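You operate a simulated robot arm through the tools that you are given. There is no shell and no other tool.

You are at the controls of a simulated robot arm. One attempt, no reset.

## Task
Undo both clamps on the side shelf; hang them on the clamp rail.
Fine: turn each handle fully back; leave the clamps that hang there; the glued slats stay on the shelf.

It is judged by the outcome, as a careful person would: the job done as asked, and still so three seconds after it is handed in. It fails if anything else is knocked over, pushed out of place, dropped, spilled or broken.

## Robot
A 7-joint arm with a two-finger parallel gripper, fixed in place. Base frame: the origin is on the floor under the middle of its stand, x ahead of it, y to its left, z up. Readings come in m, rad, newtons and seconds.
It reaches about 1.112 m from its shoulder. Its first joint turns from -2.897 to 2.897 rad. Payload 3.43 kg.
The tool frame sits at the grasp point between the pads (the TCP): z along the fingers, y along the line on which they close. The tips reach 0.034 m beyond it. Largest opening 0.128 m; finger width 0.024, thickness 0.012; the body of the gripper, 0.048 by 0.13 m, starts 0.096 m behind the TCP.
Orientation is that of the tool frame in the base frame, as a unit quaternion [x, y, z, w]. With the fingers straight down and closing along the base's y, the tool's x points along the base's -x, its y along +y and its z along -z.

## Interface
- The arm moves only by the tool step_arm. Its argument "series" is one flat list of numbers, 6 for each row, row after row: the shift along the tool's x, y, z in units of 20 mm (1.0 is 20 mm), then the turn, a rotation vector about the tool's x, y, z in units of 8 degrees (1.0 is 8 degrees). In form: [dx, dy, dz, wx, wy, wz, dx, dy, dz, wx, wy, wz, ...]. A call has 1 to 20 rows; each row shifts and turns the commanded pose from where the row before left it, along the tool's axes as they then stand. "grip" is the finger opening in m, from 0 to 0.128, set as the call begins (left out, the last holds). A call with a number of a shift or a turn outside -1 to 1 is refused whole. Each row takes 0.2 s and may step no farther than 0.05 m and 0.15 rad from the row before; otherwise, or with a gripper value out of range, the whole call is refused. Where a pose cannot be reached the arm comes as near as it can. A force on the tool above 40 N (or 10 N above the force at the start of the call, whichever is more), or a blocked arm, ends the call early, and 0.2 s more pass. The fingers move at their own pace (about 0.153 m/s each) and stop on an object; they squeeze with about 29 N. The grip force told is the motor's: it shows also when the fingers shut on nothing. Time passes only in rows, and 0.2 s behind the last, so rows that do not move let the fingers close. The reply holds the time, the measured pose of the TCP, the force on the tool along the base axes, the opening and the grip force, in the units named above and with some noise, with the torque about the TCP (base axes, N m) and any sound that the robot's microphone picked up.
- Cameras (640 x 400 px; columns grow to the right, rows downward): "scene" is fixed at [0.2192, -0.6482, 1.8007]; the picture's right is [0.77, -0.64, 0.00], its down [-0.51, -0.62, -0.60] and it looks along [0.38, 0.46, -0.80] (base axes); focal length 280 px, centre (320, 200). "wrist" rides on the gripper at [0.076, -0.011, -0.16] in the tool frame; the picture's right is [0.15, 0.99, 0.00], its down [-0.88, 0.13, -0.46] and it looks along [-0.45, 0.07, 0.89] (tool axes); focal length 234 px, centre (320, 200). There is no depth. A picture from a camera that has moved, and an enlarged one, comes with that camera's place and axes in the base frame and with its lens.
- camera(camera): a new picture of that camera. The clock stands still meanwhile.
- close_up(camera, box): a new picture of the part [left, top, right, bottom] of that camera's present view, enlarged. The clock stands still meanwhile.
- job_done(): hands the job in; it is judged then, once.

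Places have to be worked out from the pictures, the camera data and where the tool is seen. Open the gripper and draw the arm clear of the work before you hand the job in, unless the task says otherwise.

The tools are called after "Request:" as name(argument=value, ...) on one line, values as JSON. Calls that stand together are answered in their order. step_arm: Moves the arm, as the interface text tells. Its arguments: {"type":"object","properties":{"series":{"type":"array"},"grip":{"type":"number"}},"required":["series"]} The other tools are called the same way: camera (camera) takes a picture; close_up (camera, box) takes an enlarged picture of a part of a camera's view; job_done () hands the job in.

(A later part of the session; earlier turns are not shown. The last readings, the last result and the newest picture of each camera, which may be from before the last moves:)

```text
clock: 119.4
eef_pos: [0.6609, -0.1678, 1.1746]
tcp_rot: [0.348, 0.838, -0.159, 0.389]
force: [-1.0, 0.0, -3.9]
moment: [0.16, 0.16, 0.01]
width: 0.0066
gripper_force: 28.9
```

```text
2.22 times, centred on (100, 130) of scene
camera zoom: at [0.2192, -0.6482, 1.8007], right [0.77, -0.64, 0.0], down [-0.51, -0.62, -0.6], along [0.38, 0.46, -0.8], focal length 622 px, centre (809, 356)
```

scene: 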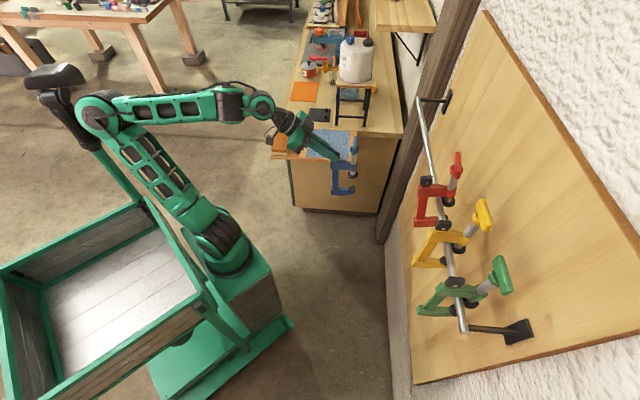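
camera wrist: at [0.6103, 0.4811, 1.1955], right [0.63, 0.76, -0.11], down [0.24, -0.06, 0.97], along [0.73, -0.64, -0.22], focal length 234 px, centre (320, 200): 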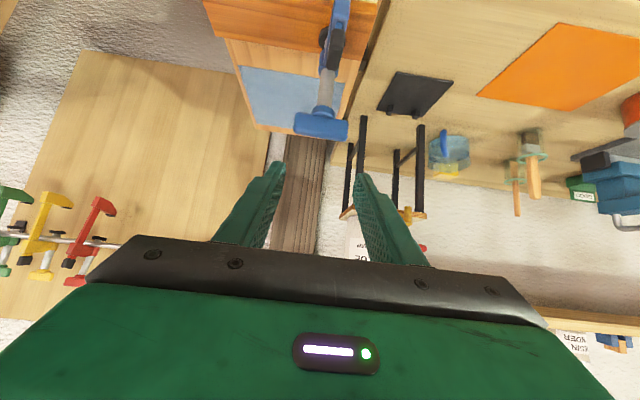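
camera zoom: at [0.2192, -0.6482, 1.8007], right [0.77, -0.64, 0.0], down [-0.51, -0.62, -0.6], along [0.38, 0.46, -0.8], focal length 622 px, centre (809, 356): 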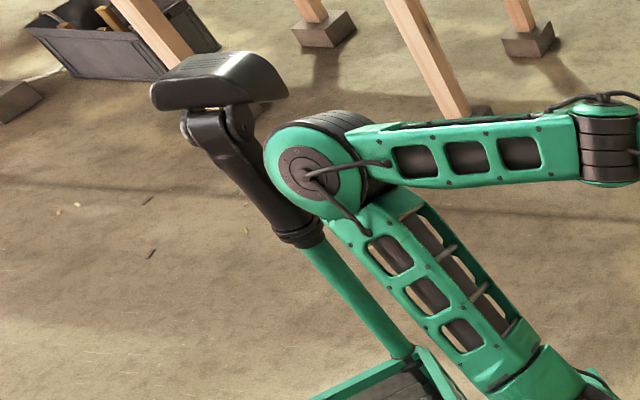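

Request:
step_arm(series=[-0.6, -0.7, 0.7, 0, 0, 0, -0.6, -0.7, 0.7, 0, 0, 0, -0.6, -0.7, 0.7, 0, 0, 0])

Request:
camera(camera="scene")

```text
clock: 120.2
eef_pos: [0.6692, -0.2352, 1.1793]
tcp_rot: [0.348, 0.837, -0.162, 0.391]
force: [-0.3, 0.7, -4.0]
moment: [0.2, 0.13, -0.03]
width: 0.0066
gripper_force: 28.8
```

```text
taken
```

scene: 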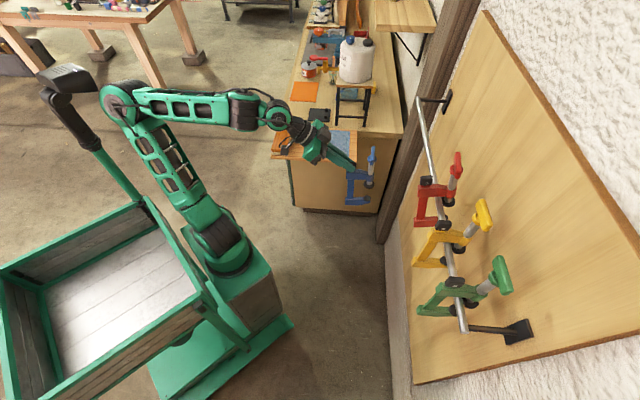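

The elbow is moving away from the head as predicted. I continue this way.

Request:
step_arm(series=[-0.6, -0.7, 0.7, 0, 0, 0, -0.6, -0.7, 0.7, 0, 0, 0, -0.6, -0.7, 0.5, 0, 0, 0, -0.6, -0.7, 0.5, 0, 0, 0])

Request:
camera(camera="scene")

```text
clock: 121.2
eef_pos: [0.6787, -0.3238, 1.1841]
tcp_rot: [0.346, 0.837, -0.163, 0.392]
force: [0.0, 0.3, -4.6]
moment: [0.16, 0.11, -0.02]
width: 0.0067
gripper_force: 29.2
```

```text
taken
```

scene: 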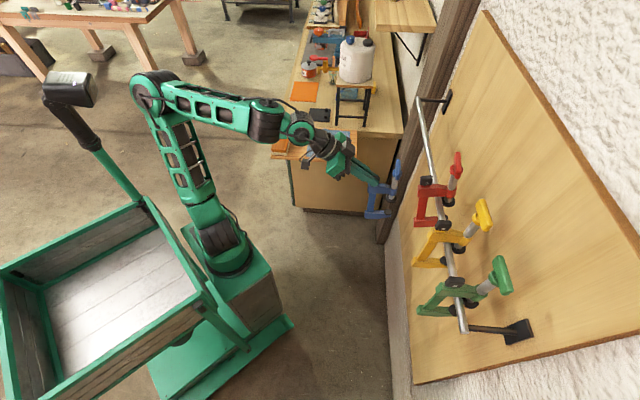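

Clear of the mast, and its head has returned to its original pose. I check blue's attitude before raising it.

Request:
close_up(camera="scene", box=[340, 130, 500, 330])

Request:
camera(camera="wrist")

```text
2.00 times, centred on (420, 230) of scene
camera zoom: at [0.2192, -0.6482, 1.8007], right [0.77, -0.64, 0.0], down [-0.51, -0.62, -0.6], along [0.38, 0.46, -0.8], focal length 560 px, centre (120, 140)
```

zoom: 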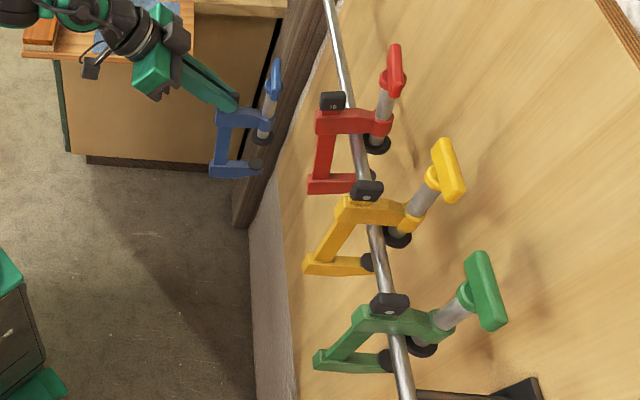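

```text
taken
camera wrist: at [0.5489, -0.2105, 1.228], right [0.63, 0.77, -0.11], down [0.24, -0.06, 0.97], along [0.73, -0.64, -0.22], focal length 234 px, centre (320, 200)
```

wrist: 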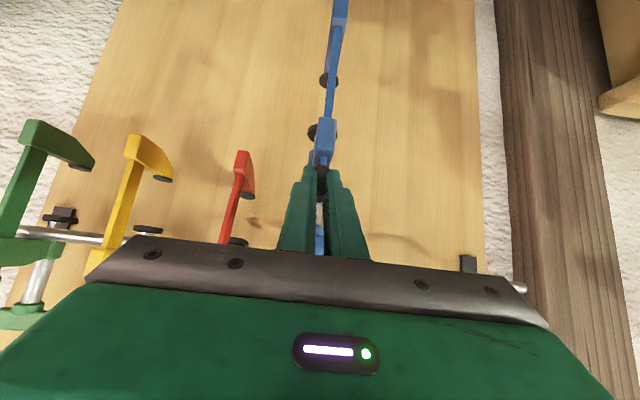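

I take out the lean (3°) and raise toward insertion height, checking the elbow midway.

Request:
step_arm(series=[0, 0, 0, 0, 0.4, 0, -0.775, 0.125, -0.895, 0, 0, 0, -0.775, 0.125, -0.895, 0, 0, 0, -0.775, 0.125, -0.895, 0, 0, 0, -0.775, 0.125, -0.895, 0, 0, 0])

Request:
camera(camera="scene")

```text
clock: 122.4
eef_pos: [0.6796, -0.31, 1.2779]
tcp_rot: [0.351, 0.847, -0.152, 0.368]
force: [0.8, -1.2, -4.7]
moment: [0.17, 0.15, -0.02]
width: 0.0069
gripper_force: 29.3
```

```text
taken
```

scene: 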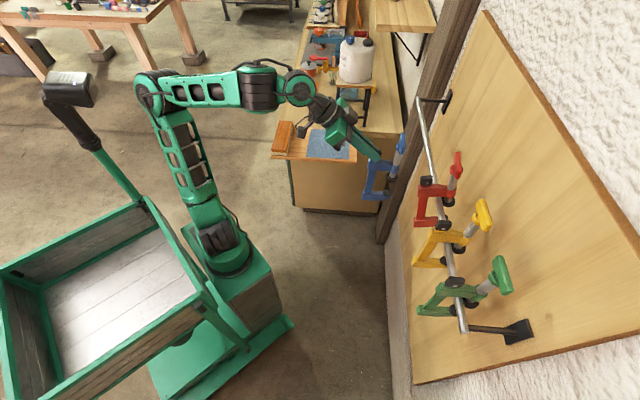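

Request:
step_arm(series=[-0.775, 0.125, -0.895, 0, 0, 0, -0.775, 0.125, -0.895, 0, 0, 0, -0.775, 0.125, -0.895, 0, 0, 0, -0.775, 0.125, -0.895, 0, 0, 0])

Request:
camera(camera="scene")

Request:
close_up(camera="scene", box=[360, 100, 480, 240])

Request:
close_up(camera="wrist", box=[100, 30, 400, 240])

```text
clock: 123.4
eef_pos: [0.6801, -0.2954, 1.371]
tcp_rot: [0.352, 0.847, -0.153, 0.367]
force: [-0.1, 0.1, -3.9]
moment: [0.09, 0.15, -0.02]
width: 0.0066
gripper_force: 29.0
```

```text
taken
```

scene: 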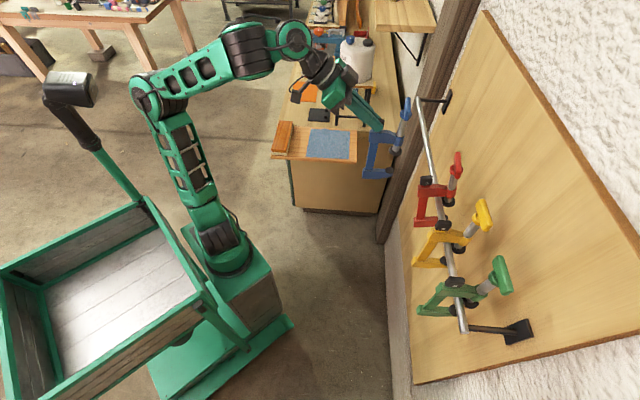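

```text
2.86 times, centred on (420, 170) of scene
camera zoom: at [0.2192, -0.6482, 1.8007], right [0.77, -0.64, 0.0], down [-0.51, -0.62, -0.6], along [0.38, 0.46, -0.8], focal length 800 px, centre (34, 286)
```

zoom: 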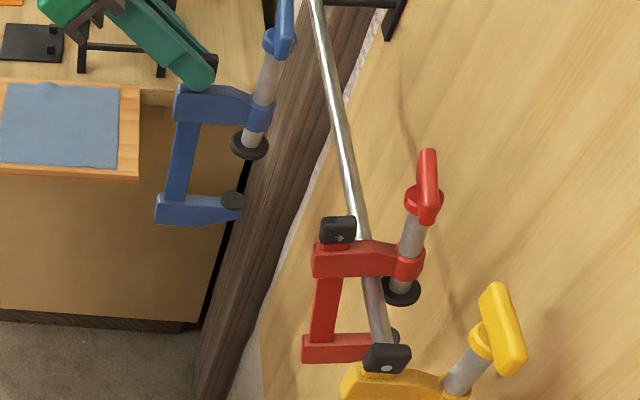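

```text
1.90 times, centred on (250, 135) of wrist
camera zoom: at [0.5523, -0.184, 1.4247], right [0.63, 0.77, -0.11], down [0.28, -0.1, 0.95], along [0.72, -0.63, -0.28], focal length 446 px, centre (453, 324)
```

zoom: 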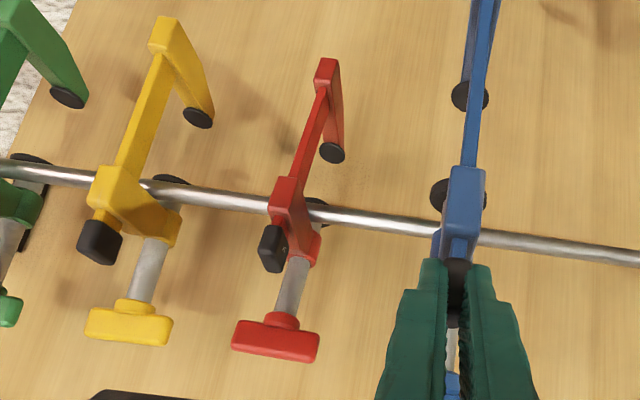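

Position mirrors the red insertion (w ≈ 0.272, same height). I advance over the rail.

Request:
step_arm(series=[-0.342, 0, 0.365, 0, 0, 0, -0.342, 0, 0.365, 0, 0, 0, -0.342, 0, 0.365, 0, 0, 0, -0.342, 0, 0.365, 0, 0, 0, -0.342, 0, 0.365, 0, 0, 0, -0.342, 0, 0.365, 0, 0, 0, -0.342, 0, 0.365, 0, 0, 0, -0.342, 0, 0.365, 0, 0, 0])

Request:
close_up(camera="scene", box=[370, 90, 490, 240])

Request:
close_up(camera="wrist", box=[100, 30, 400, 240])

```text
clock: 125.2
eef_pos: [0.7368, -0.3531, 1.3718]
tcp_rot: [0.353, 0.847, -0.153, 0.367]
force: [-0.2, -0.3, -3.3]
moment: [0.1, 0.15, -0.01]
width: 0.0064
gripper_force: 29.4
```

```text
2.67 times, centred on (430, 165) of scene
camera zoom: at [0.2192, -0.6482, 1.8007], right [0.77, -0.64, 0.0], down [-0.51, -0.62, -0.6], along [0.38, 0.46, -0.8], focal length 747 px, centre (27, 293)
```

zoom: 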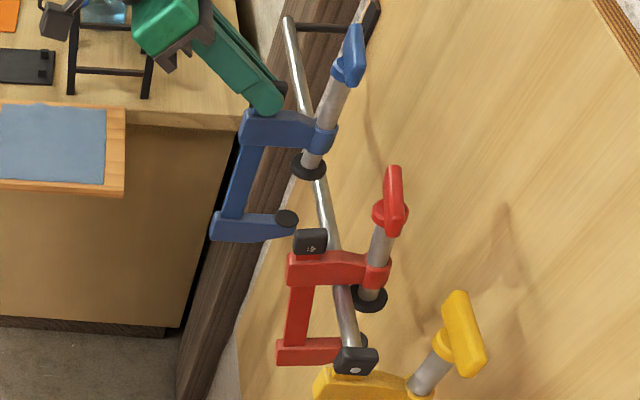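

```text
1.90 times, centred on (250, 135) of wrist
camera zoom: at [0.6089, -0.2409, 1.426], right [0.63, 0.77, -0.11], down [0.28, -0.1, 0.95], along [0.72, -0.63, -0.28], focal length 446 px, centre (453, 324)
```

zoom: 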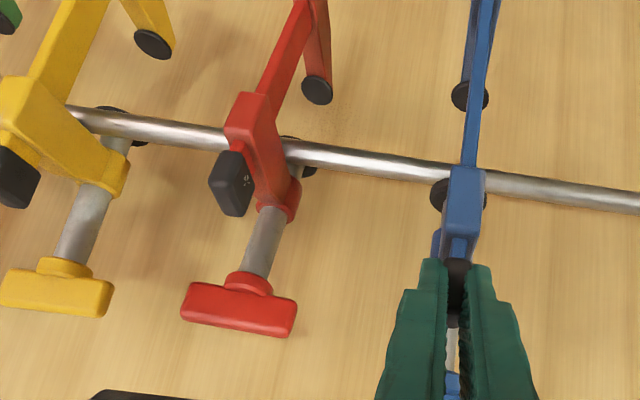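

Request:
step_arm(series=[-0.342, 0, 0.365, 0, 0, 0, -0.342, 0, 0.365, 0, 0, 0, -0.342, 0, 0.365, 0, 0, 0, 0, 0, 0, 0, 0, 0])

Request:
step_arm(series=[-0.171, 0, 0.183, 0, 0, 0, -0.171, 0, 0.183, 0, 0, 0, -0.171, 0, 0.183, 0, 0, 0, -0.171, 0, 0.183, 0, 0, 0, 0, 0, 0, 0, 0, 0])

Request:
close_up(camera="scene", box=[380, 100, 480, 240])

Request:
close_up(camera="wrist", box=[100, 30, 400, 240])

```text
clock: 126.2
eef_pos: [0.758, -0.3747, 1.372]
tcp_rot: [0.351, 0.847, -0.152, 0.368]
force: [-0.3, -0.2, -4.1]
moment: [0.15, 0.13, 0.03]
width: 0.0066
gripper_force: 28.7
```

```text
clock: 127.4
eef_pos: [0.7727, -0.3894, 1.372]
tcp_rot: [0.352, 0.848, -0.152, 0.367]
force: [-0.1, -0.6, -3.3]
moment: [0.1, 0.15, 0.02]
width: 0.0066
gripper_force: 29.1
```

```text
2.86 times, centred on (430, 170) of scene
camera zoom: at [0.2192, -0.6482, 1.8007], right [0.77, -0.64, 0.0], down [-0.51, -0.62, -0.6], along [0.38, 0.46, -0.8], focal length 800 px, centre (6, 286)
```

zoom: 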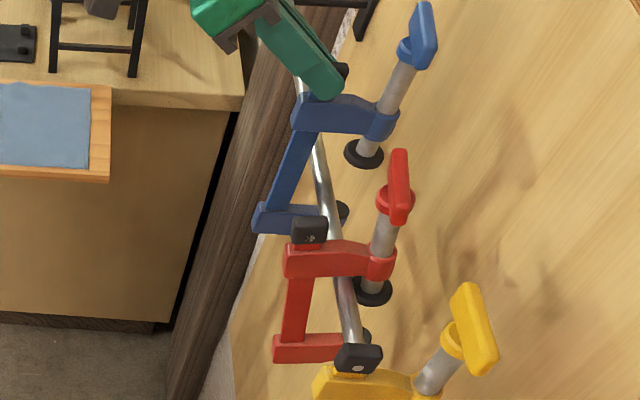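

```text
1.90 times, centred on (250, 135) of wrist
camera zoom: at [0.6456, -0.2784, 1.426], right [0.63, 0.77, -0.11], down [0.28, -0.1, 0.95], along [0.72, -0.63, -0.28], focal length 446 px, centre (453, 324)
```

zoom: 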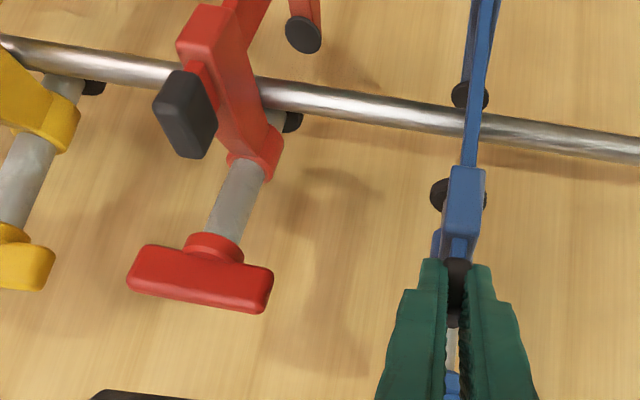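

Aligned as with red. I lower 30 mm, then in finer steps.

Request:
step_arm(series=[0.365, 0, 0.342, 0, 0, 0, 0.365, 0, 0.342, 0, 0, 0, 0.365, 0, 0.342, 0, 0, 0, 0, 0, 0, 0, 0, 0])

Request:
step_arm(series=[0.146, 0, 0.137, 0, 0, 0, 0.146, 0, 0.137, 0, 0, 0, 0.146, 0, 0.137, 0, 0, 0, 0, 0, 0, 0, 0, 0])

Request:
close_up(camera="scene", box=[380, 100, 480, 240])

```text
clock: 128.4
eef_pos: [0.7728, -0.3895, 1.3422]
tcp_rot: [0.352, 0.848, -0.152, 0.367]
force: [-1.1, -0.1, -4.0]
moment: [0.15, 0.13, -0.02]
width: 0.0067
gripper_force: 28.5
```

```text
clock: 129.4
eef_pos: [0.7709, -0.3904, 1.3296]
tcp_rot: [0.352, 0.848, -0.152, 0.367]
force: [-0.1, -0.2, -5.0]
moment: [0.12, 0.12, -0.02]
width: 0.0063
gripper_force: 29.1
```

```text
2.86 times, centred on (430, 170) of scene
camera zoom: at [0.2192, -0.6482, 1.8007], right [0.77, -0.64, 0.0], down [-0.51, -0.62, -0.6], along [0.38, 0.46, -0.8], focal length 800 px, centre (6, 286)
```

zoom: 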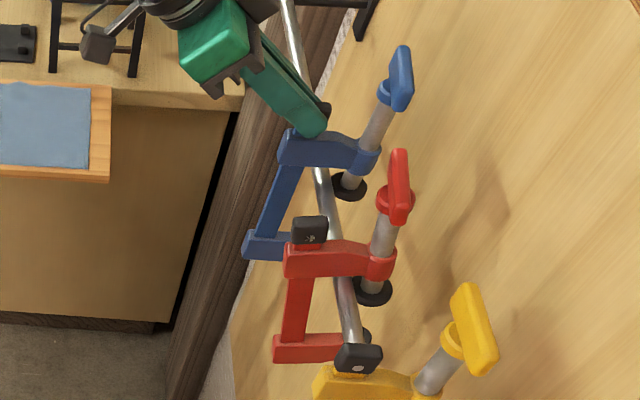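

Request:
step_arm(series=[0.11, 0, 0.103, 0, 0, 0, 0.11, 0, 0.103, 0, 0, 0, 0, 0, 0, 0, 0, 0])

Request:
step_arm(series=[0.073, 0, 0.068, 0, 0, 0, 0, 0, 0, 0, 0, 0])

```text
clock: 130.2
eef_pos: [0.7718, -0.39, 1.3223]
tcp_rot: [0.352, 0.847, -0.153, 0.368]
force: [0.0, 0.5, -4.0]
moment: [0.16, 0.17, 0.02]
width: 0.0066
gripper_force: 29.8
```

```text
clock: 130.8
eef_pos: [0.7713, -0.3896, 1.3205]
tcp_rot: [0.352, 0.847, -0.152, 0.367]
force: [-0.8, -0.2, -3.0]
moment: [0.13, 0.12, -0.01]
width: 0.0068
gripper_force: 29.2
```

Request:
step_arm(series=[0.073, 0, 0.068, 0, 0, 0, 0, 0, 0, 0, 0, 0])

Request:
close_up(camera="wrist", box=[180, 20, 380, 220])

```text
clock: 131.4
eef_pos: [0.7719, -0.3906, 1.3204]
tcp_rot: [0.352, 0.846, -0.154, 0.369]
force: [-0.4, 1.2, 4.3]
moment: [-0.12, -0.08, 0.01]
width: 0.0068
gripper_force: 29.2
```

```text
2.00 times, centred on (280, 120) of wrist
camera zoom: at [0.6446, -0.2784, 1.3737], right [0.63, 0.77, -0.11], down [0.28, -0.1, 0.95], along [0.72, -0.63, -0.28], focal length 468 px, centre (400, 360)
```

zoom: 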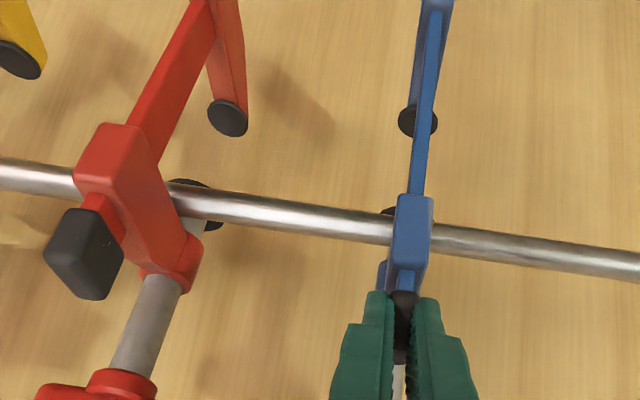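

Contact with the rail (+4 N). I ease up slightly and open the fingers.

Request:
step_arm(series=[-0.022, 0, -0.02, 0, 0, 0, 0, 0, 0, 0, 0, 0])

Request:
step_arm(series=[0, 0, 0, 0, 0, 0, 0, 0, 0, 0, 0, 0, 0, 0, 0, 0, 0, 0, 0, 0, 0, 0, 0, 0], grip=0.03)

Request:
close_up(camera="scene", box=[380, 100, 480, 240])

Request:
close_up(camera="wrist", box=[180, 20, 380, 220])

```text
clock: 132.0
eef_pos: [0.7713, -0.3899, 1.3208]
tcp_rot: [0.353, 0.847, -0.153, 0.367]
force: [0.8, -2.8, 4.6]
moment: [-0.27, -0.2, -0.03]
width: 0.0067
gripper_force: 28.8
```

```text
clock: 133.0
eef_pos: [0.7727, -0.3897, 1.3198]
tcp_rot: [0.352, 0.848, -0.152, 0.367]
force: [-0.1, -0.5, 0.0]
moment: [0.01, -0.03, 0.01]
width: 0.0299
gripper_force: 0.0
```

```text
2.86 times, centred on (430, 170) of scene
camera zoom: at [0.2192, -0.6482, 1.8007], right [0.77, -0.64, 0.0], down [-0.51, -0.62, -0.6], along [0.38, 0.46, -0.8], focal length 800 px, centre (6, 286)
```

zoom: 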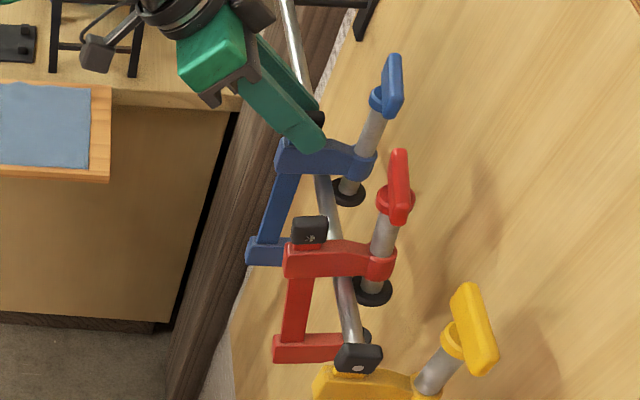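

```text
2.00 times, centred on (280, 120) of wrist
camera zoom: at [0.6448, -0.2784, 1.3737], right [0.63, 0.77, -0.11], down [0.28, -0.1, 0.95], along [0.72, -0.63, -0.28], focal length 468 px, centre (400, 360)
```

zoom: 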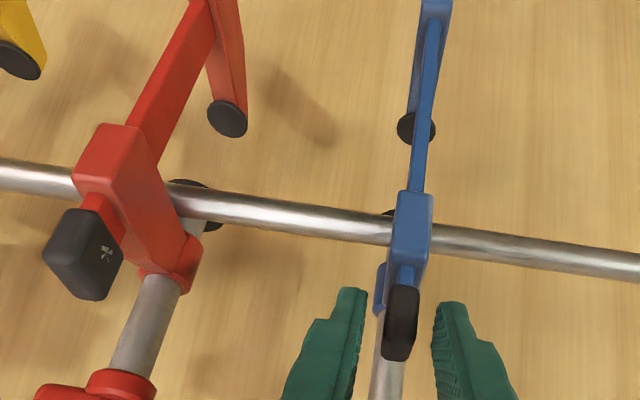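

Blue hangs too. I open wider and back away along the hand's axis.

Request:
step_arm(series=[0, 0, 0, 0, 0, 0, 0, 0, 0, 0, 0, 0, 0, 0, -0.4, 0, 0, 0, 0, 0, -0.5, 0, 0, 0, 0, 0, -0.8, 0, 0, 0, 0, 0, -1, 0, 0, 0, 0, 0, -1, 0, 0, 0, 0, 0, -1, 0, 0, 0], grip=0.055)

Request:
close_up(camera="scene", box=[380, 90, 540, 350])

Request:
camera(camera="wrist")

Request:
camera(camera="scene")

```text
clock: 134.8
eef_pos: [0.7203, -0.3385, 1.3855]
tcp_rot: [0.352, 0.847, -0.153, 0.367]
force: [0.7, 0.2, 0.9]
moment: [0.01, -0.01, -0.01]
width: 0.055
gripper_force: 0.1
```

```text
1.54 times, centred on (460, 220) of scene
camera zoom: at [0.2192, -0.6482, 1.8007], right [0.77, -0.64, 0.0], down [-0.51, -0.62, -0.6], along [0.38, 0.46, -0.8], focal length 431 px, centre (105, 169)
```

zoom: 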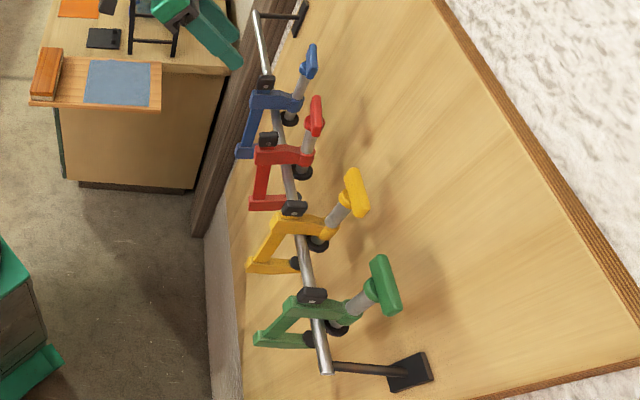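

```text
taken
camera wrist: at [0.5937, -0.227, 1.4393], right [0.63, 0.77, -0.11], down [0.28, -0.1, 0.95], along [0.72, -0.63, -0.28], focal length 234 px, centre (320, 200)
```

wrist: 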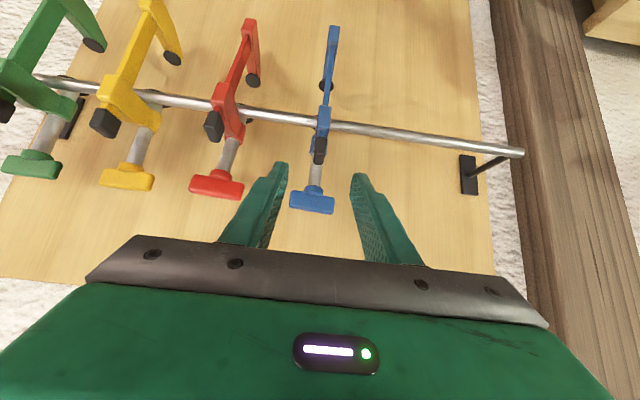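

```text
taken
```

scene: 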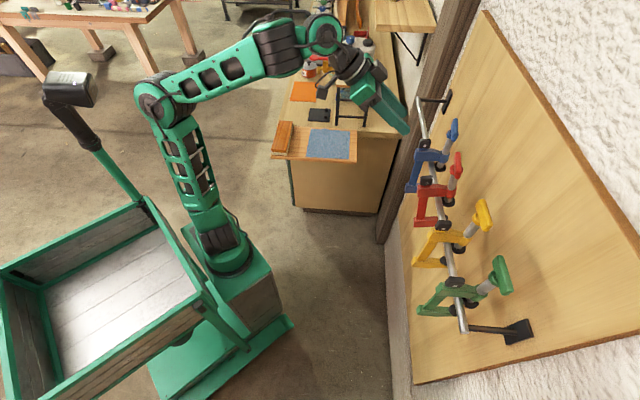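

All four clamps hang on the rail. I check the handle positions of red and blue closely, as well as the slats.

Request:
close_up(camera="wrist", box=[0, 10, 360, 230])

Request:
close_up(camera="scene", box=[400, 105, 500, 235])

Request:
close_up(camera="scene", box=[255, 75, 375, 175])

```text
1.78 times, centred on (180, 120) of wrist
camera zoom: at [0.5937, -0.227, 1.4393], right [0.63, 0.77, -0.11], down [0.28, -0.1, 0.95], along [0.72, -0.63, -0.28], focal length 416 px, centre (569, 342)
```

zoom: 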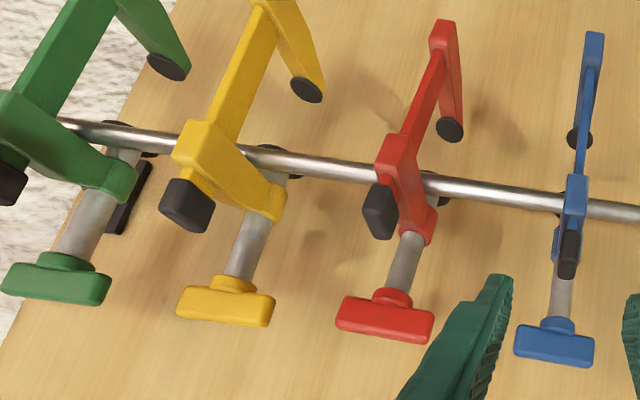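

```text
3.08 times, centred on (450, 170) of scene
camera zoom: at [0.2192, -0.6482, 1.8007], right [0.77, -0.64, 0.0], down [-0.51, -0.62, -0.6], along [0.38, 0.46, -0.8], focal length 862 px, centre (-80, 292)
```

zoom: 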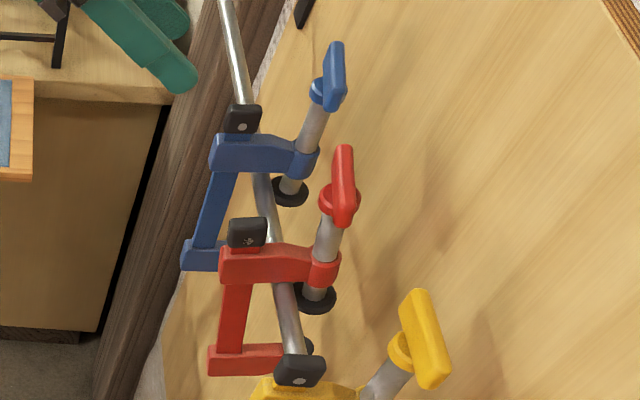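

```text
4.00 times, centred on (315, 125) of scene
camera zoom: at [0.2192, -0.6482, 1.8007], right [0.77, -0.64, 0.0], down [-0.51, -0.62, -0.6], along [0.38, 0.46, -0.8], focal length 1120 px, centre (340, 500)
```

zoom: 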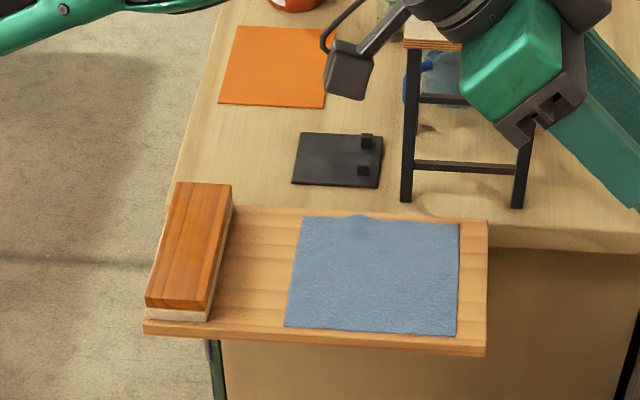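

The slats stay in place on the shelf. I zoom on the handles to verify that they are still fully back (compared with yellow).

Request:
close_up(camera="scene", box=[415, 115, 475, 190])

Request:
close_up(camera="scene", box=[410, 145, 480, 230])

Request:
close_up(camera="scene", box=[425, 190, 505, 270])

Request:
close_up(camera="wrist", box=[80, 80, 350, 230])

```text
5.33 times, centred on (445, 152) of scene
camera zoom: at [0.2192, -0.6482, 1.8007], right [0.77, -0.64, 0.0], down [-0.51, -0.62, -0.6], along [0.38, 0.46, -0.8], focal length 1494 px, centre (-347, 453)
```

zoom: 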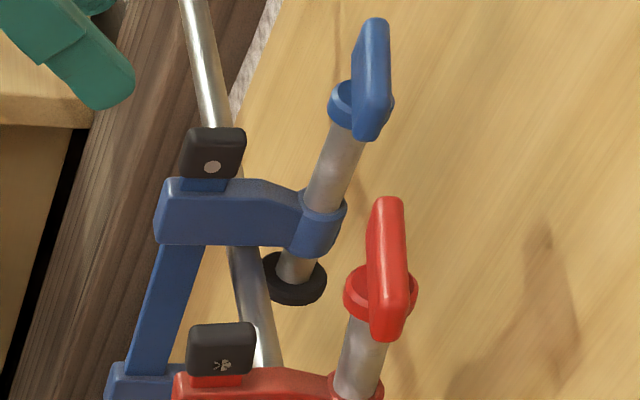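

```text
4.71 times, centred on (445, 188) of scene
camera zoom: at [0.2192, -0.6482, 1.8007], right [0.77, -0.64, 0.0], down [-0.51, -0.62, -0.6], along [0.38, 0.46, -0.8], focal length 1318 px, centre (-268, 259)
```

zoom: 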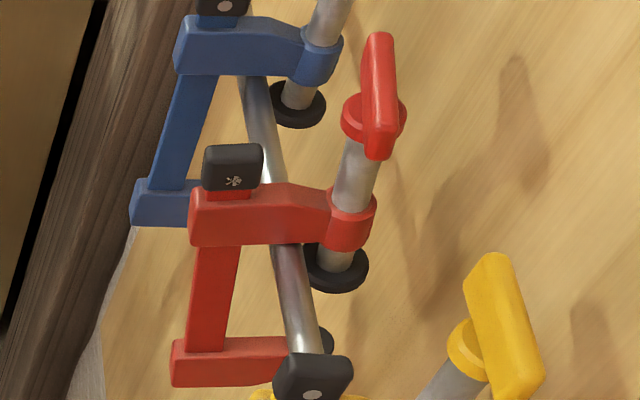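

```text
5.00 times, centred on (465, 230) of scene
camera zoom: at [0.2192, -0.6482, 1.8007], right [0.77, -0.64, 0.0], down [-0.51, -0.62, -0.6], along [0.38, 0.46, -0.8], focal length 1400 px, centre (-405, 50)
```

zoom: 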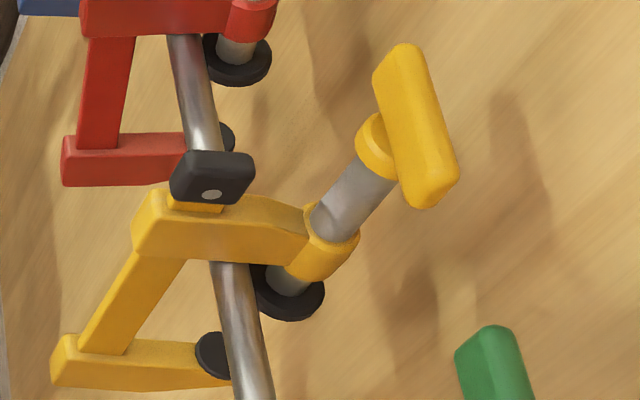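

```text
2.37 times, centred on (215, 155) of wrist
camera zoom: at [0.5937, -0.227, 1.4393], right [0.63, 0.77, -0.11], down [0.28, -0.1, 0.95], along [0.72, -0.63, -0.28], focal length 555 px, centre (569, 307)
```

zoom: 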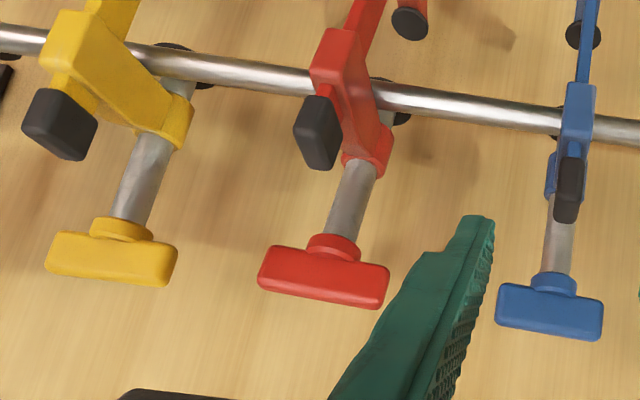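

The handles of red and blue look turned by perhaps 5–10° relative to yellow's. I wait a few seconds and compare the same close-ups to see whether anything still moves.

Request:
step_arm(series=[0, 0, -0.5, 0, 0, 0, 0, 0, -0.5, 0, 0, 0, 0, 0, 0, 0, 0, 0, 0, 0, 0, 0, 0, 0, 0, 0, 0, 0, 0, 0, 0, 0, 0, 0, 0, 0, 0, 0, 0, 0, 0, 0, 0, 0, 0, 0, 0, 0, 0, 0, 0, 0, 0, 0, 0, 0, 0, 0, 0, 0, 0, 0, 0, 0, 0, 0, 0, 0, 0, 0, 0, 0, 0, 0, 0, 0, 0, 0, 0, 0, 0, 0, 0, 0, 0, 0, 0, 0, 0, 0, 0, 0, 0, 0, 0, 0, 0, 0, 0, 0, 0, 0, 0, 0, 0, 0, 0, 0, 0, 0, 0, 0, 0, 0, 0, 0, 0, 0, 0, 0])

Request:
close_up(camera="scene", box=[415, 115, 475, 190])

Request:
close_up(camera="scene", box=[410, 145, 480, 230])

Request:
close_up(camera="scene", box=[430, 240, 530, 320])

```text
clock: 139.0
eef_pos: [0.7109, -0.3287, 1.3978]
tcp_rot: [0.352, 0.847, -0.153, 0.368]
force: [-0.2, -0.3, -0.1]
moment: [-0.03, -0.04, 0.01]
width: 0.0547
gripper_force: 0.0
```

```text
5.33 times, centred on (445, 152) of scene
camera zoom: at [0.2192, -0.6482, 1.8007], right [0.77, -0.64, 0.0], down [-0.51, -0.62, -0.6], along [0.38, 0.46, -0.8], focal length 1494 px, centre (-347, 453)
```

zoom: 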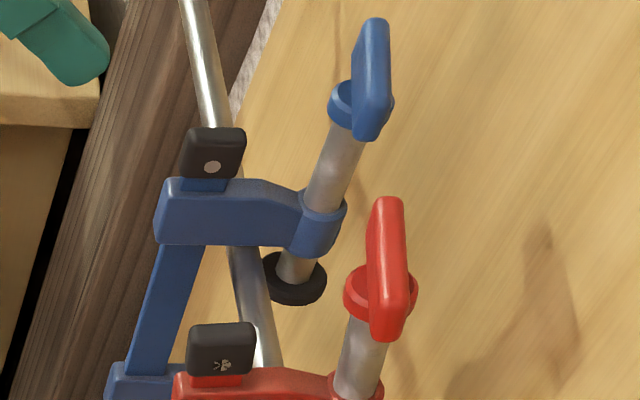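

```text
4.71 times, centred on (445, 188) of scene
camera zoom: at [0.2192, -0.6482, 1.8007], right [0.77, -0.64, 0.0], down [-0.51, -0.62, -0.6], along [0.38, 0.46, -0.8], focal length 1318 px, centre (-268, 259)
```

zoom: 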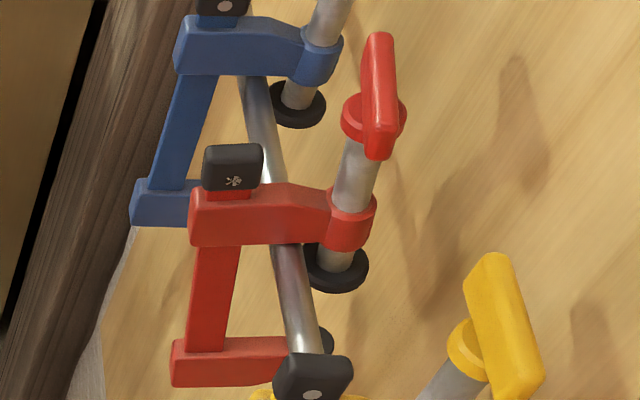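

```text
5.00 times, centred on (480, 280) of scene
camera zoom: at [0.2192, -0.6482, 1.8007], right [0.77, -0.64, 0.0], down [-0.51, -0.62, -0.6], along [0.38, 0.46, -0.8], focal length 1400 px, centre (-480, -200)
```

zoom: 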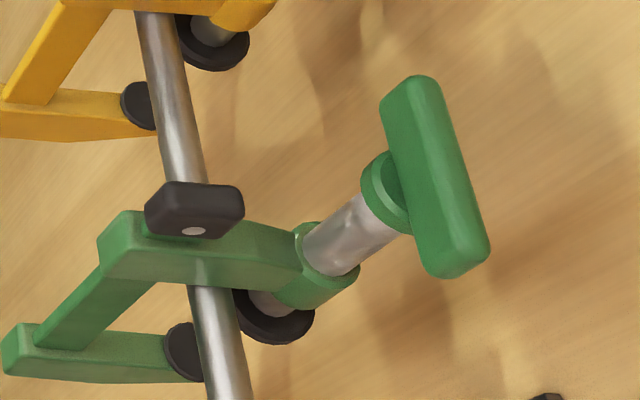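

Everything is static. To judge the handle angles precisely I zoom in on each T-handle and arm.

Request:
close_up(camera="scene", box=[440, 148, 470, 188])

Request:
close_up(camera="scene", box=[440, 114, 470, 154])

Request:
close_up(camera="scene", box=[418, 160, 458, 210])

Request:
close_up(camera="wrist", box=[180, 120, 280, 200])

Request:
close_up(camera="wrist", box=[270, 100, 370, 200])

```text
10.00 times, centred on (455, 168) of scene
camera zoom: at [0.2192, -0.6482, 1.8007], right [0.77, -0.64, 0.0], down [-0.51, -0.62, -0.6], along [0.38, 0.46, -0.8], focal length 2800 px, centre (-1030, 520)
```

zoom: 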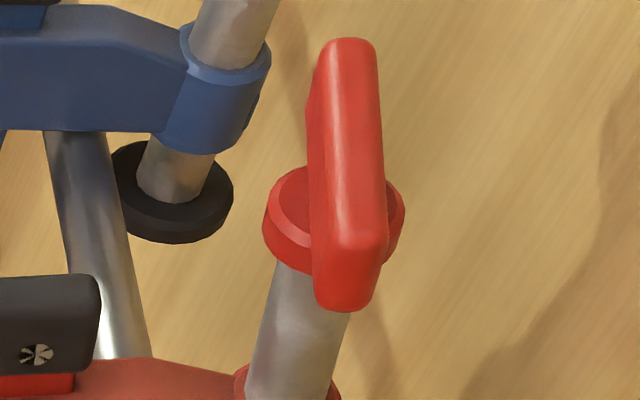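

```text
10.00 times, centred on (455, 134) of scene
camera zoom: at [0.2192, -0.6482, 1.8007], right [0.77, -0.64, 0.0], down [-0.51, -0.62, -0.6], along [0.38, 0.46, -0.8], focal length 2800 px, centre (-1030, 860)
```

zoom: 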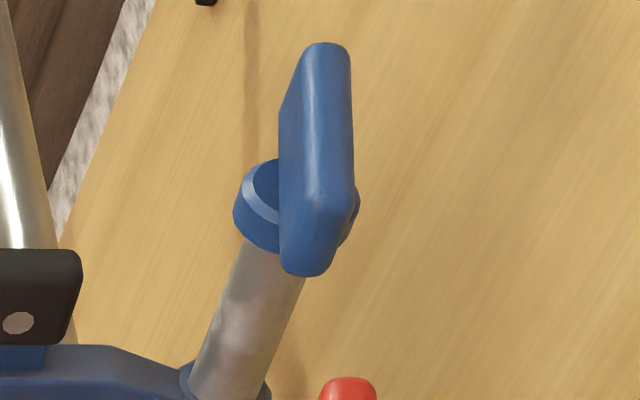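

```text
8.00 times, centred on (438, 185) of scene
camera zoom: at [0.2192, -0.6482, 1.8007], right [0.77, -0.64, 0.0], down [-0.51, -0.62, -0.6], along [0.38, 0.46, -0.8], focal length 2240 px, centre (-624, 320)
```

zoom: 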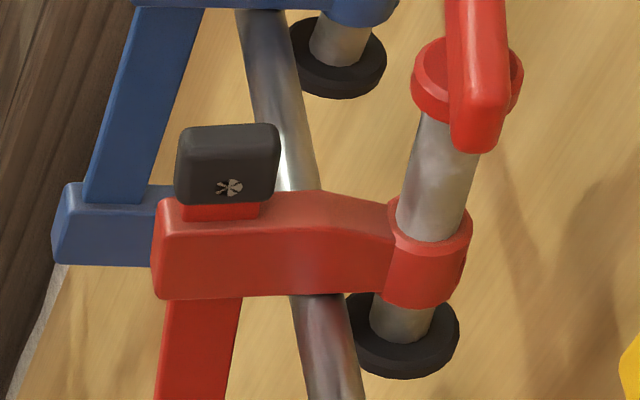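

```text
5.00 times, centred on (230, 160) of wrist
camera zoom: at [0.5839, -0.217, 1.4514], right [0.63, 0.77, -0.11], down [0.28, -0.1, 0.95], along [0.72, -0.63, -0.28], focal length 1171 px, centre (770, 400)
```

zoom: 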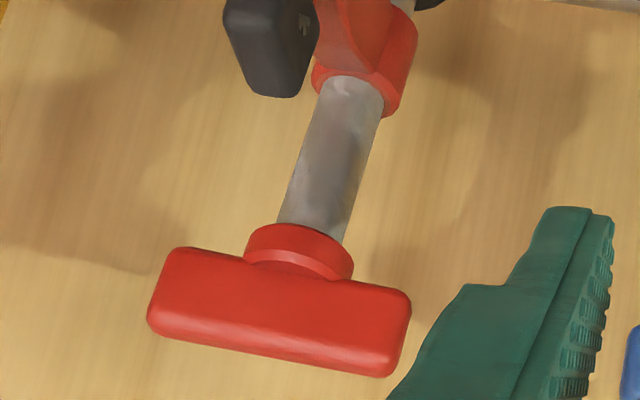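

```text
4.00 times, centred on (320, 150) of wrist
camera zoom: at [0.5839, -0.217, 1.4514], right [0.63, 0.77, -0.11], down [0.28, -0.1, 0.95], along [0.72, -0.63, -0.28], focal length 937 px, centre (320, 400)
```

zoom: 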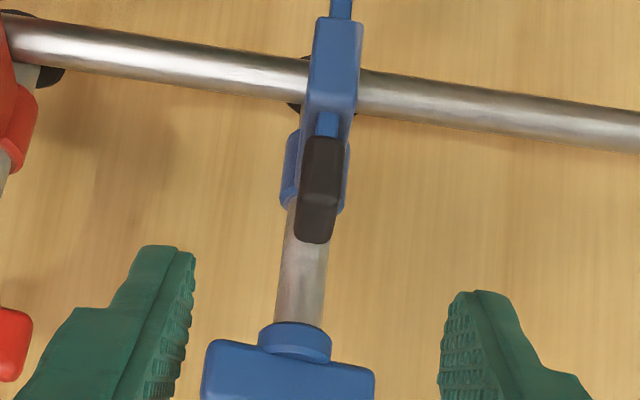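

Comparing edges carefully, yellow's handle is at ~90° to its arm but red's and blue's are at ~80–83° — they crept back roughly 8° during the carry. I want them fully back, so I will grip each handle by its two ends from the room side and turn it the last bit. First I reorient at a safe distance.

Request:
step_arm(series=[0, 0, 0, 0, -0.81, 0, 0, 0, 0, 0, -0.81, 0, 0, 0, 0, 0.595, 0, 0.344, 0, 0, 0, 0.595, 0, 0.344, -0.453, -0.934, 0.424, 0, 0, 0, -0.453, -0.934, 0.424, 0, 0, 0, -0.453, -0.934, 0.424, 0, 0, 0, -0.453, -0.934, 0.424, 0, 0, 0, -0.453, -0.934, 0.424, 0, 0, 0], grip=0.09)

Request:
camera(camera="wrist")

Request:
camera(camera="scene")

```text
clock: 141.0
eef_pos: [0.6663, -0.4302, 1.4168]
tcp_rot: [0.407, 0.765, -0.235, 0.44]
force: [-0.1, 1.5, 0.4]
moment: [-0.06, 0.05, -0.07]
width: 0.0901
gripper_force: 0.0
```

```text
taken
camera wrist: at [0.5587, -0.2904, 1.4309], right [0.78, 0.61, -0.13], down [0.13, 0.03, 0.99], along [0.61, -0.79, -0.06], focal length 234 px, centre (320, 200)
```

wrist: 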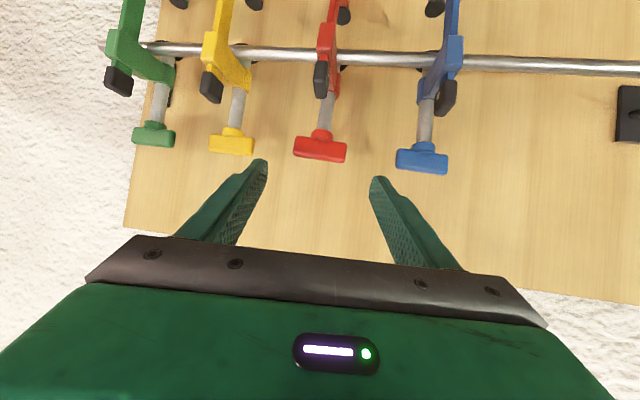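

```text
taken
```

scene: 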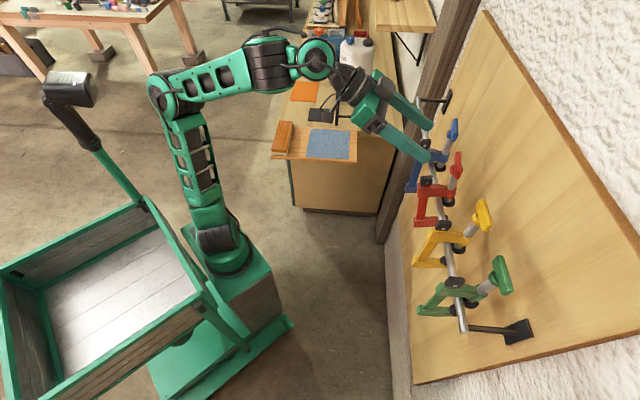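

The red handle is centred between the fingers in this view. I approach along the hand's axis.

Request:
step_arm(series=[0, 0, 1, 0, 0, 0, 0, 0, 1, 0, 0, 0, 0, 0, 0.8, 0, 0, 0], grip=0.09)

Request:
camera(camera="wrist")

Request:
close_up(camera="scene", box=[400, 110, 490, 220])

```text
clock: 141.8
eef_pos: [0.694, -0.4699, 1.3871]
tcp_rot: [0.408, 0.764, -0.236, 0.441]
force: [0.0, 0.5, 0.7]
moment: [-0.04, 0.03, 0.0]
width: 0.0899
gripper_force: 0.0
```

```text
taken
camera wrist: at [0.5866, -0.3298, 1.402], right [0.78, 0.61, -0.13], down [0.13, 0.03, 0.99], along [0.61, -0.79, -0.06], focal length 234 px, centre (320, 200)
```

wrist: 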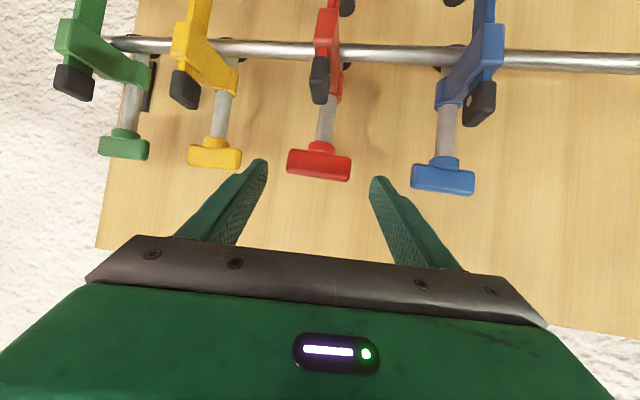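

```text
3.64 times, centred on (445, 165) of scene
camera zoom: at [0.2192, -0.6482, 1.8007], right [0.77, -0.64, 0.0], down [-0.51, -0.62, -0.6], along [0.38, 0.46, -0.8], focal length 1018 px, centre (-134, 327)
```

zoom: 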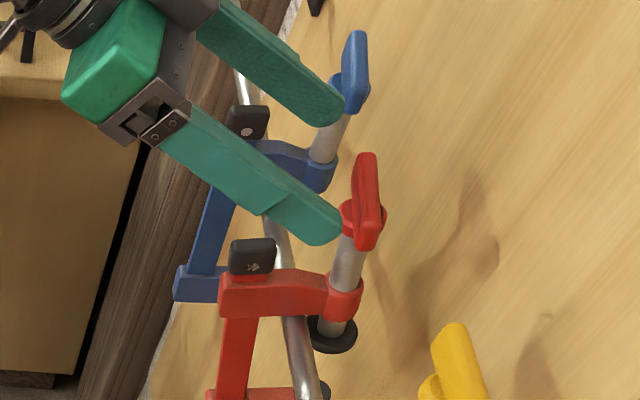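

Request:
step_arm(series=[0.05, 0, 0.7, 0, 0, 0, 0.05, 0, 0.7, 0, 0, 0, 0, 0, 0.7, 0, 0, 0, 0, 0, 0, 0, 0, 0])

Request:
camera(camera="wrist")

Request:
close_up(camera="scene", box=[400, 110, 490, 220])

```text
clock: 142.8
eef_pos: [0.7145, -0.5004, 1.3662]
tcp_rot: [0.407, 0.765, -0.234, 0.44]
force: [0.6, -0.5, -1.0]
moment: [-0.02, -0.02, 0.01]
width: 0.0898
gripper_force: 0.1
```

```text
taken
camera wrist: at [0.606, -0.3602, 1.3805], right [0.78, 0.61, -0.13], down [0.13, 0.03, 0.99], along [0.61, -0.79, -0.06], focal length 234 px, centre (320, 200)
```

wrist: 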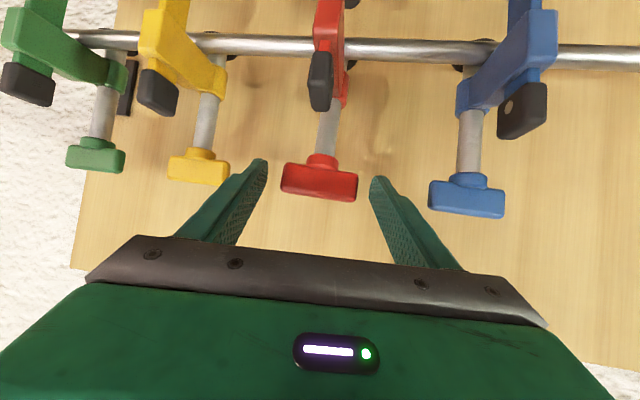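

```text
3.64 times, centred on (445, 165) of scene
camera zoom: at [0.2192, -0.6482, 1.8007], right [0.77, -0.64, 0.0], down [-0.51, -0.62, -0.6], along [0.38, 0.46, -0.8], focal length 1018 px, centre (-134, 327)
```

zoom: 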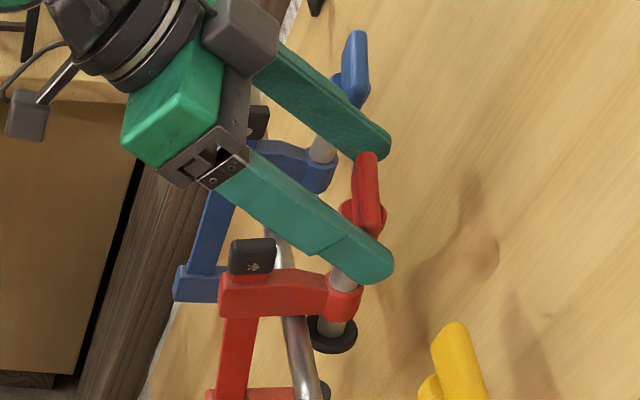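

The fingers straddle the red handle symmetrically. I close in two stages onto its ends.

Request:
step_arm(series=[0, 0, 0, 0, 0, 0, 0, 0, 0, 0, 0, 0], grip=0.066)

Request:
close_up(camera="wrist", box=[240, 120, 400, 240])

```text
clock: 143.4
eef_pos: [0.7136, -0.4998, 1.3656]
tcp_rot: [0.407, 0.765, -0.235, 0.441]
force: [0.6, 0.2, 0.4]
moment: [0.02, -0.01, 0.0]
width: 0.066
gripper_force: 0.0
```

```text
3.33 times, centred on (320, 180) of wrist
camera zoom: at [0.606, -0.3602, 1.3806], right [0.78, 0.61, -0.13], down [0.13, 0.03, 0.99], along [0.61, -0.79, -0.06], focal length 781 px, centre (320, 267)
```

zoom: 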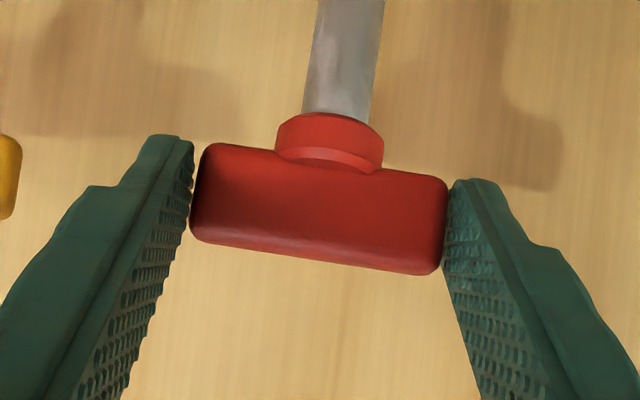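

Request:
step_arm(series=[0, 0, 0, 0, 0, 0, 0, 0, 0, 0, 0, 0], grip=0.05)

Request:
close_up(camera="wrist", box=[240, 120, 400, 240])

Request:
close_up(camera="scene", box=[400, 110, 490, 220])

```text
clock: 144.0
eef_pos: [0.714, -0.5009, 1.3663]
tcp_rot: [0.407, 0.765, -0.234, 0.441]
force: [0.0, 1.8, 0.6]
moment: [0.11, -0.13, 0.0]
width: 0.0641
gripper_force: 29.4
```

```text
3.33 times, centred on (320, 180) of wrist
camera zoom: at [0.6061, -0.36, 1.3806], right [0.78, 0.61, -0.13], down [0.13, 0.03, 0.99], along [0.61, -0.79, -0.06], focal length 781 px, centre (320, 267)
```

zoom: 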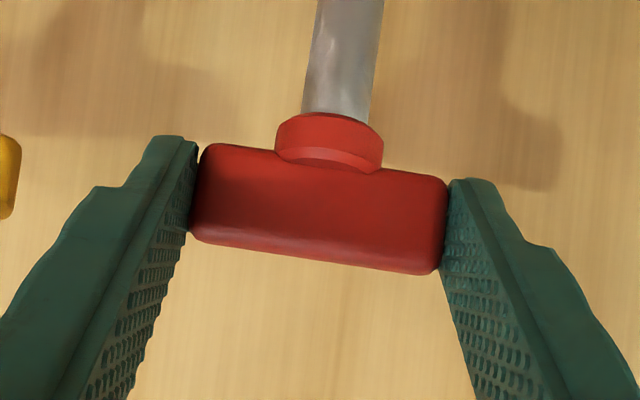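

```text
3.64 times, centred on (445, 165) of scene
camera zoom: at [0.2192, -0.6482, 1.8007], right [0.77, -0.64, 0.0], down [-0.51, -0.62, -0.6], along [0.38, 0.46, -0.8], focal length 1018 px, centre (-134, 327)
```

zoom: 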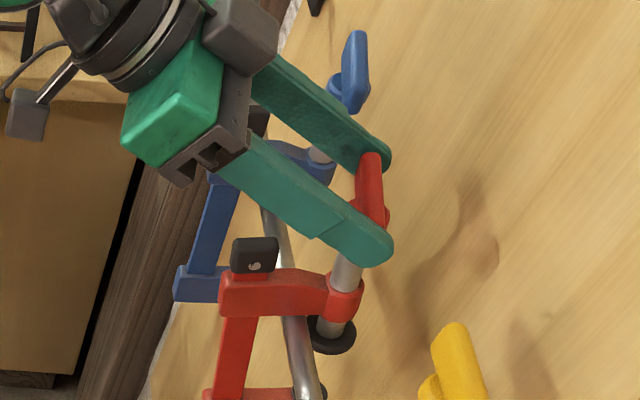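

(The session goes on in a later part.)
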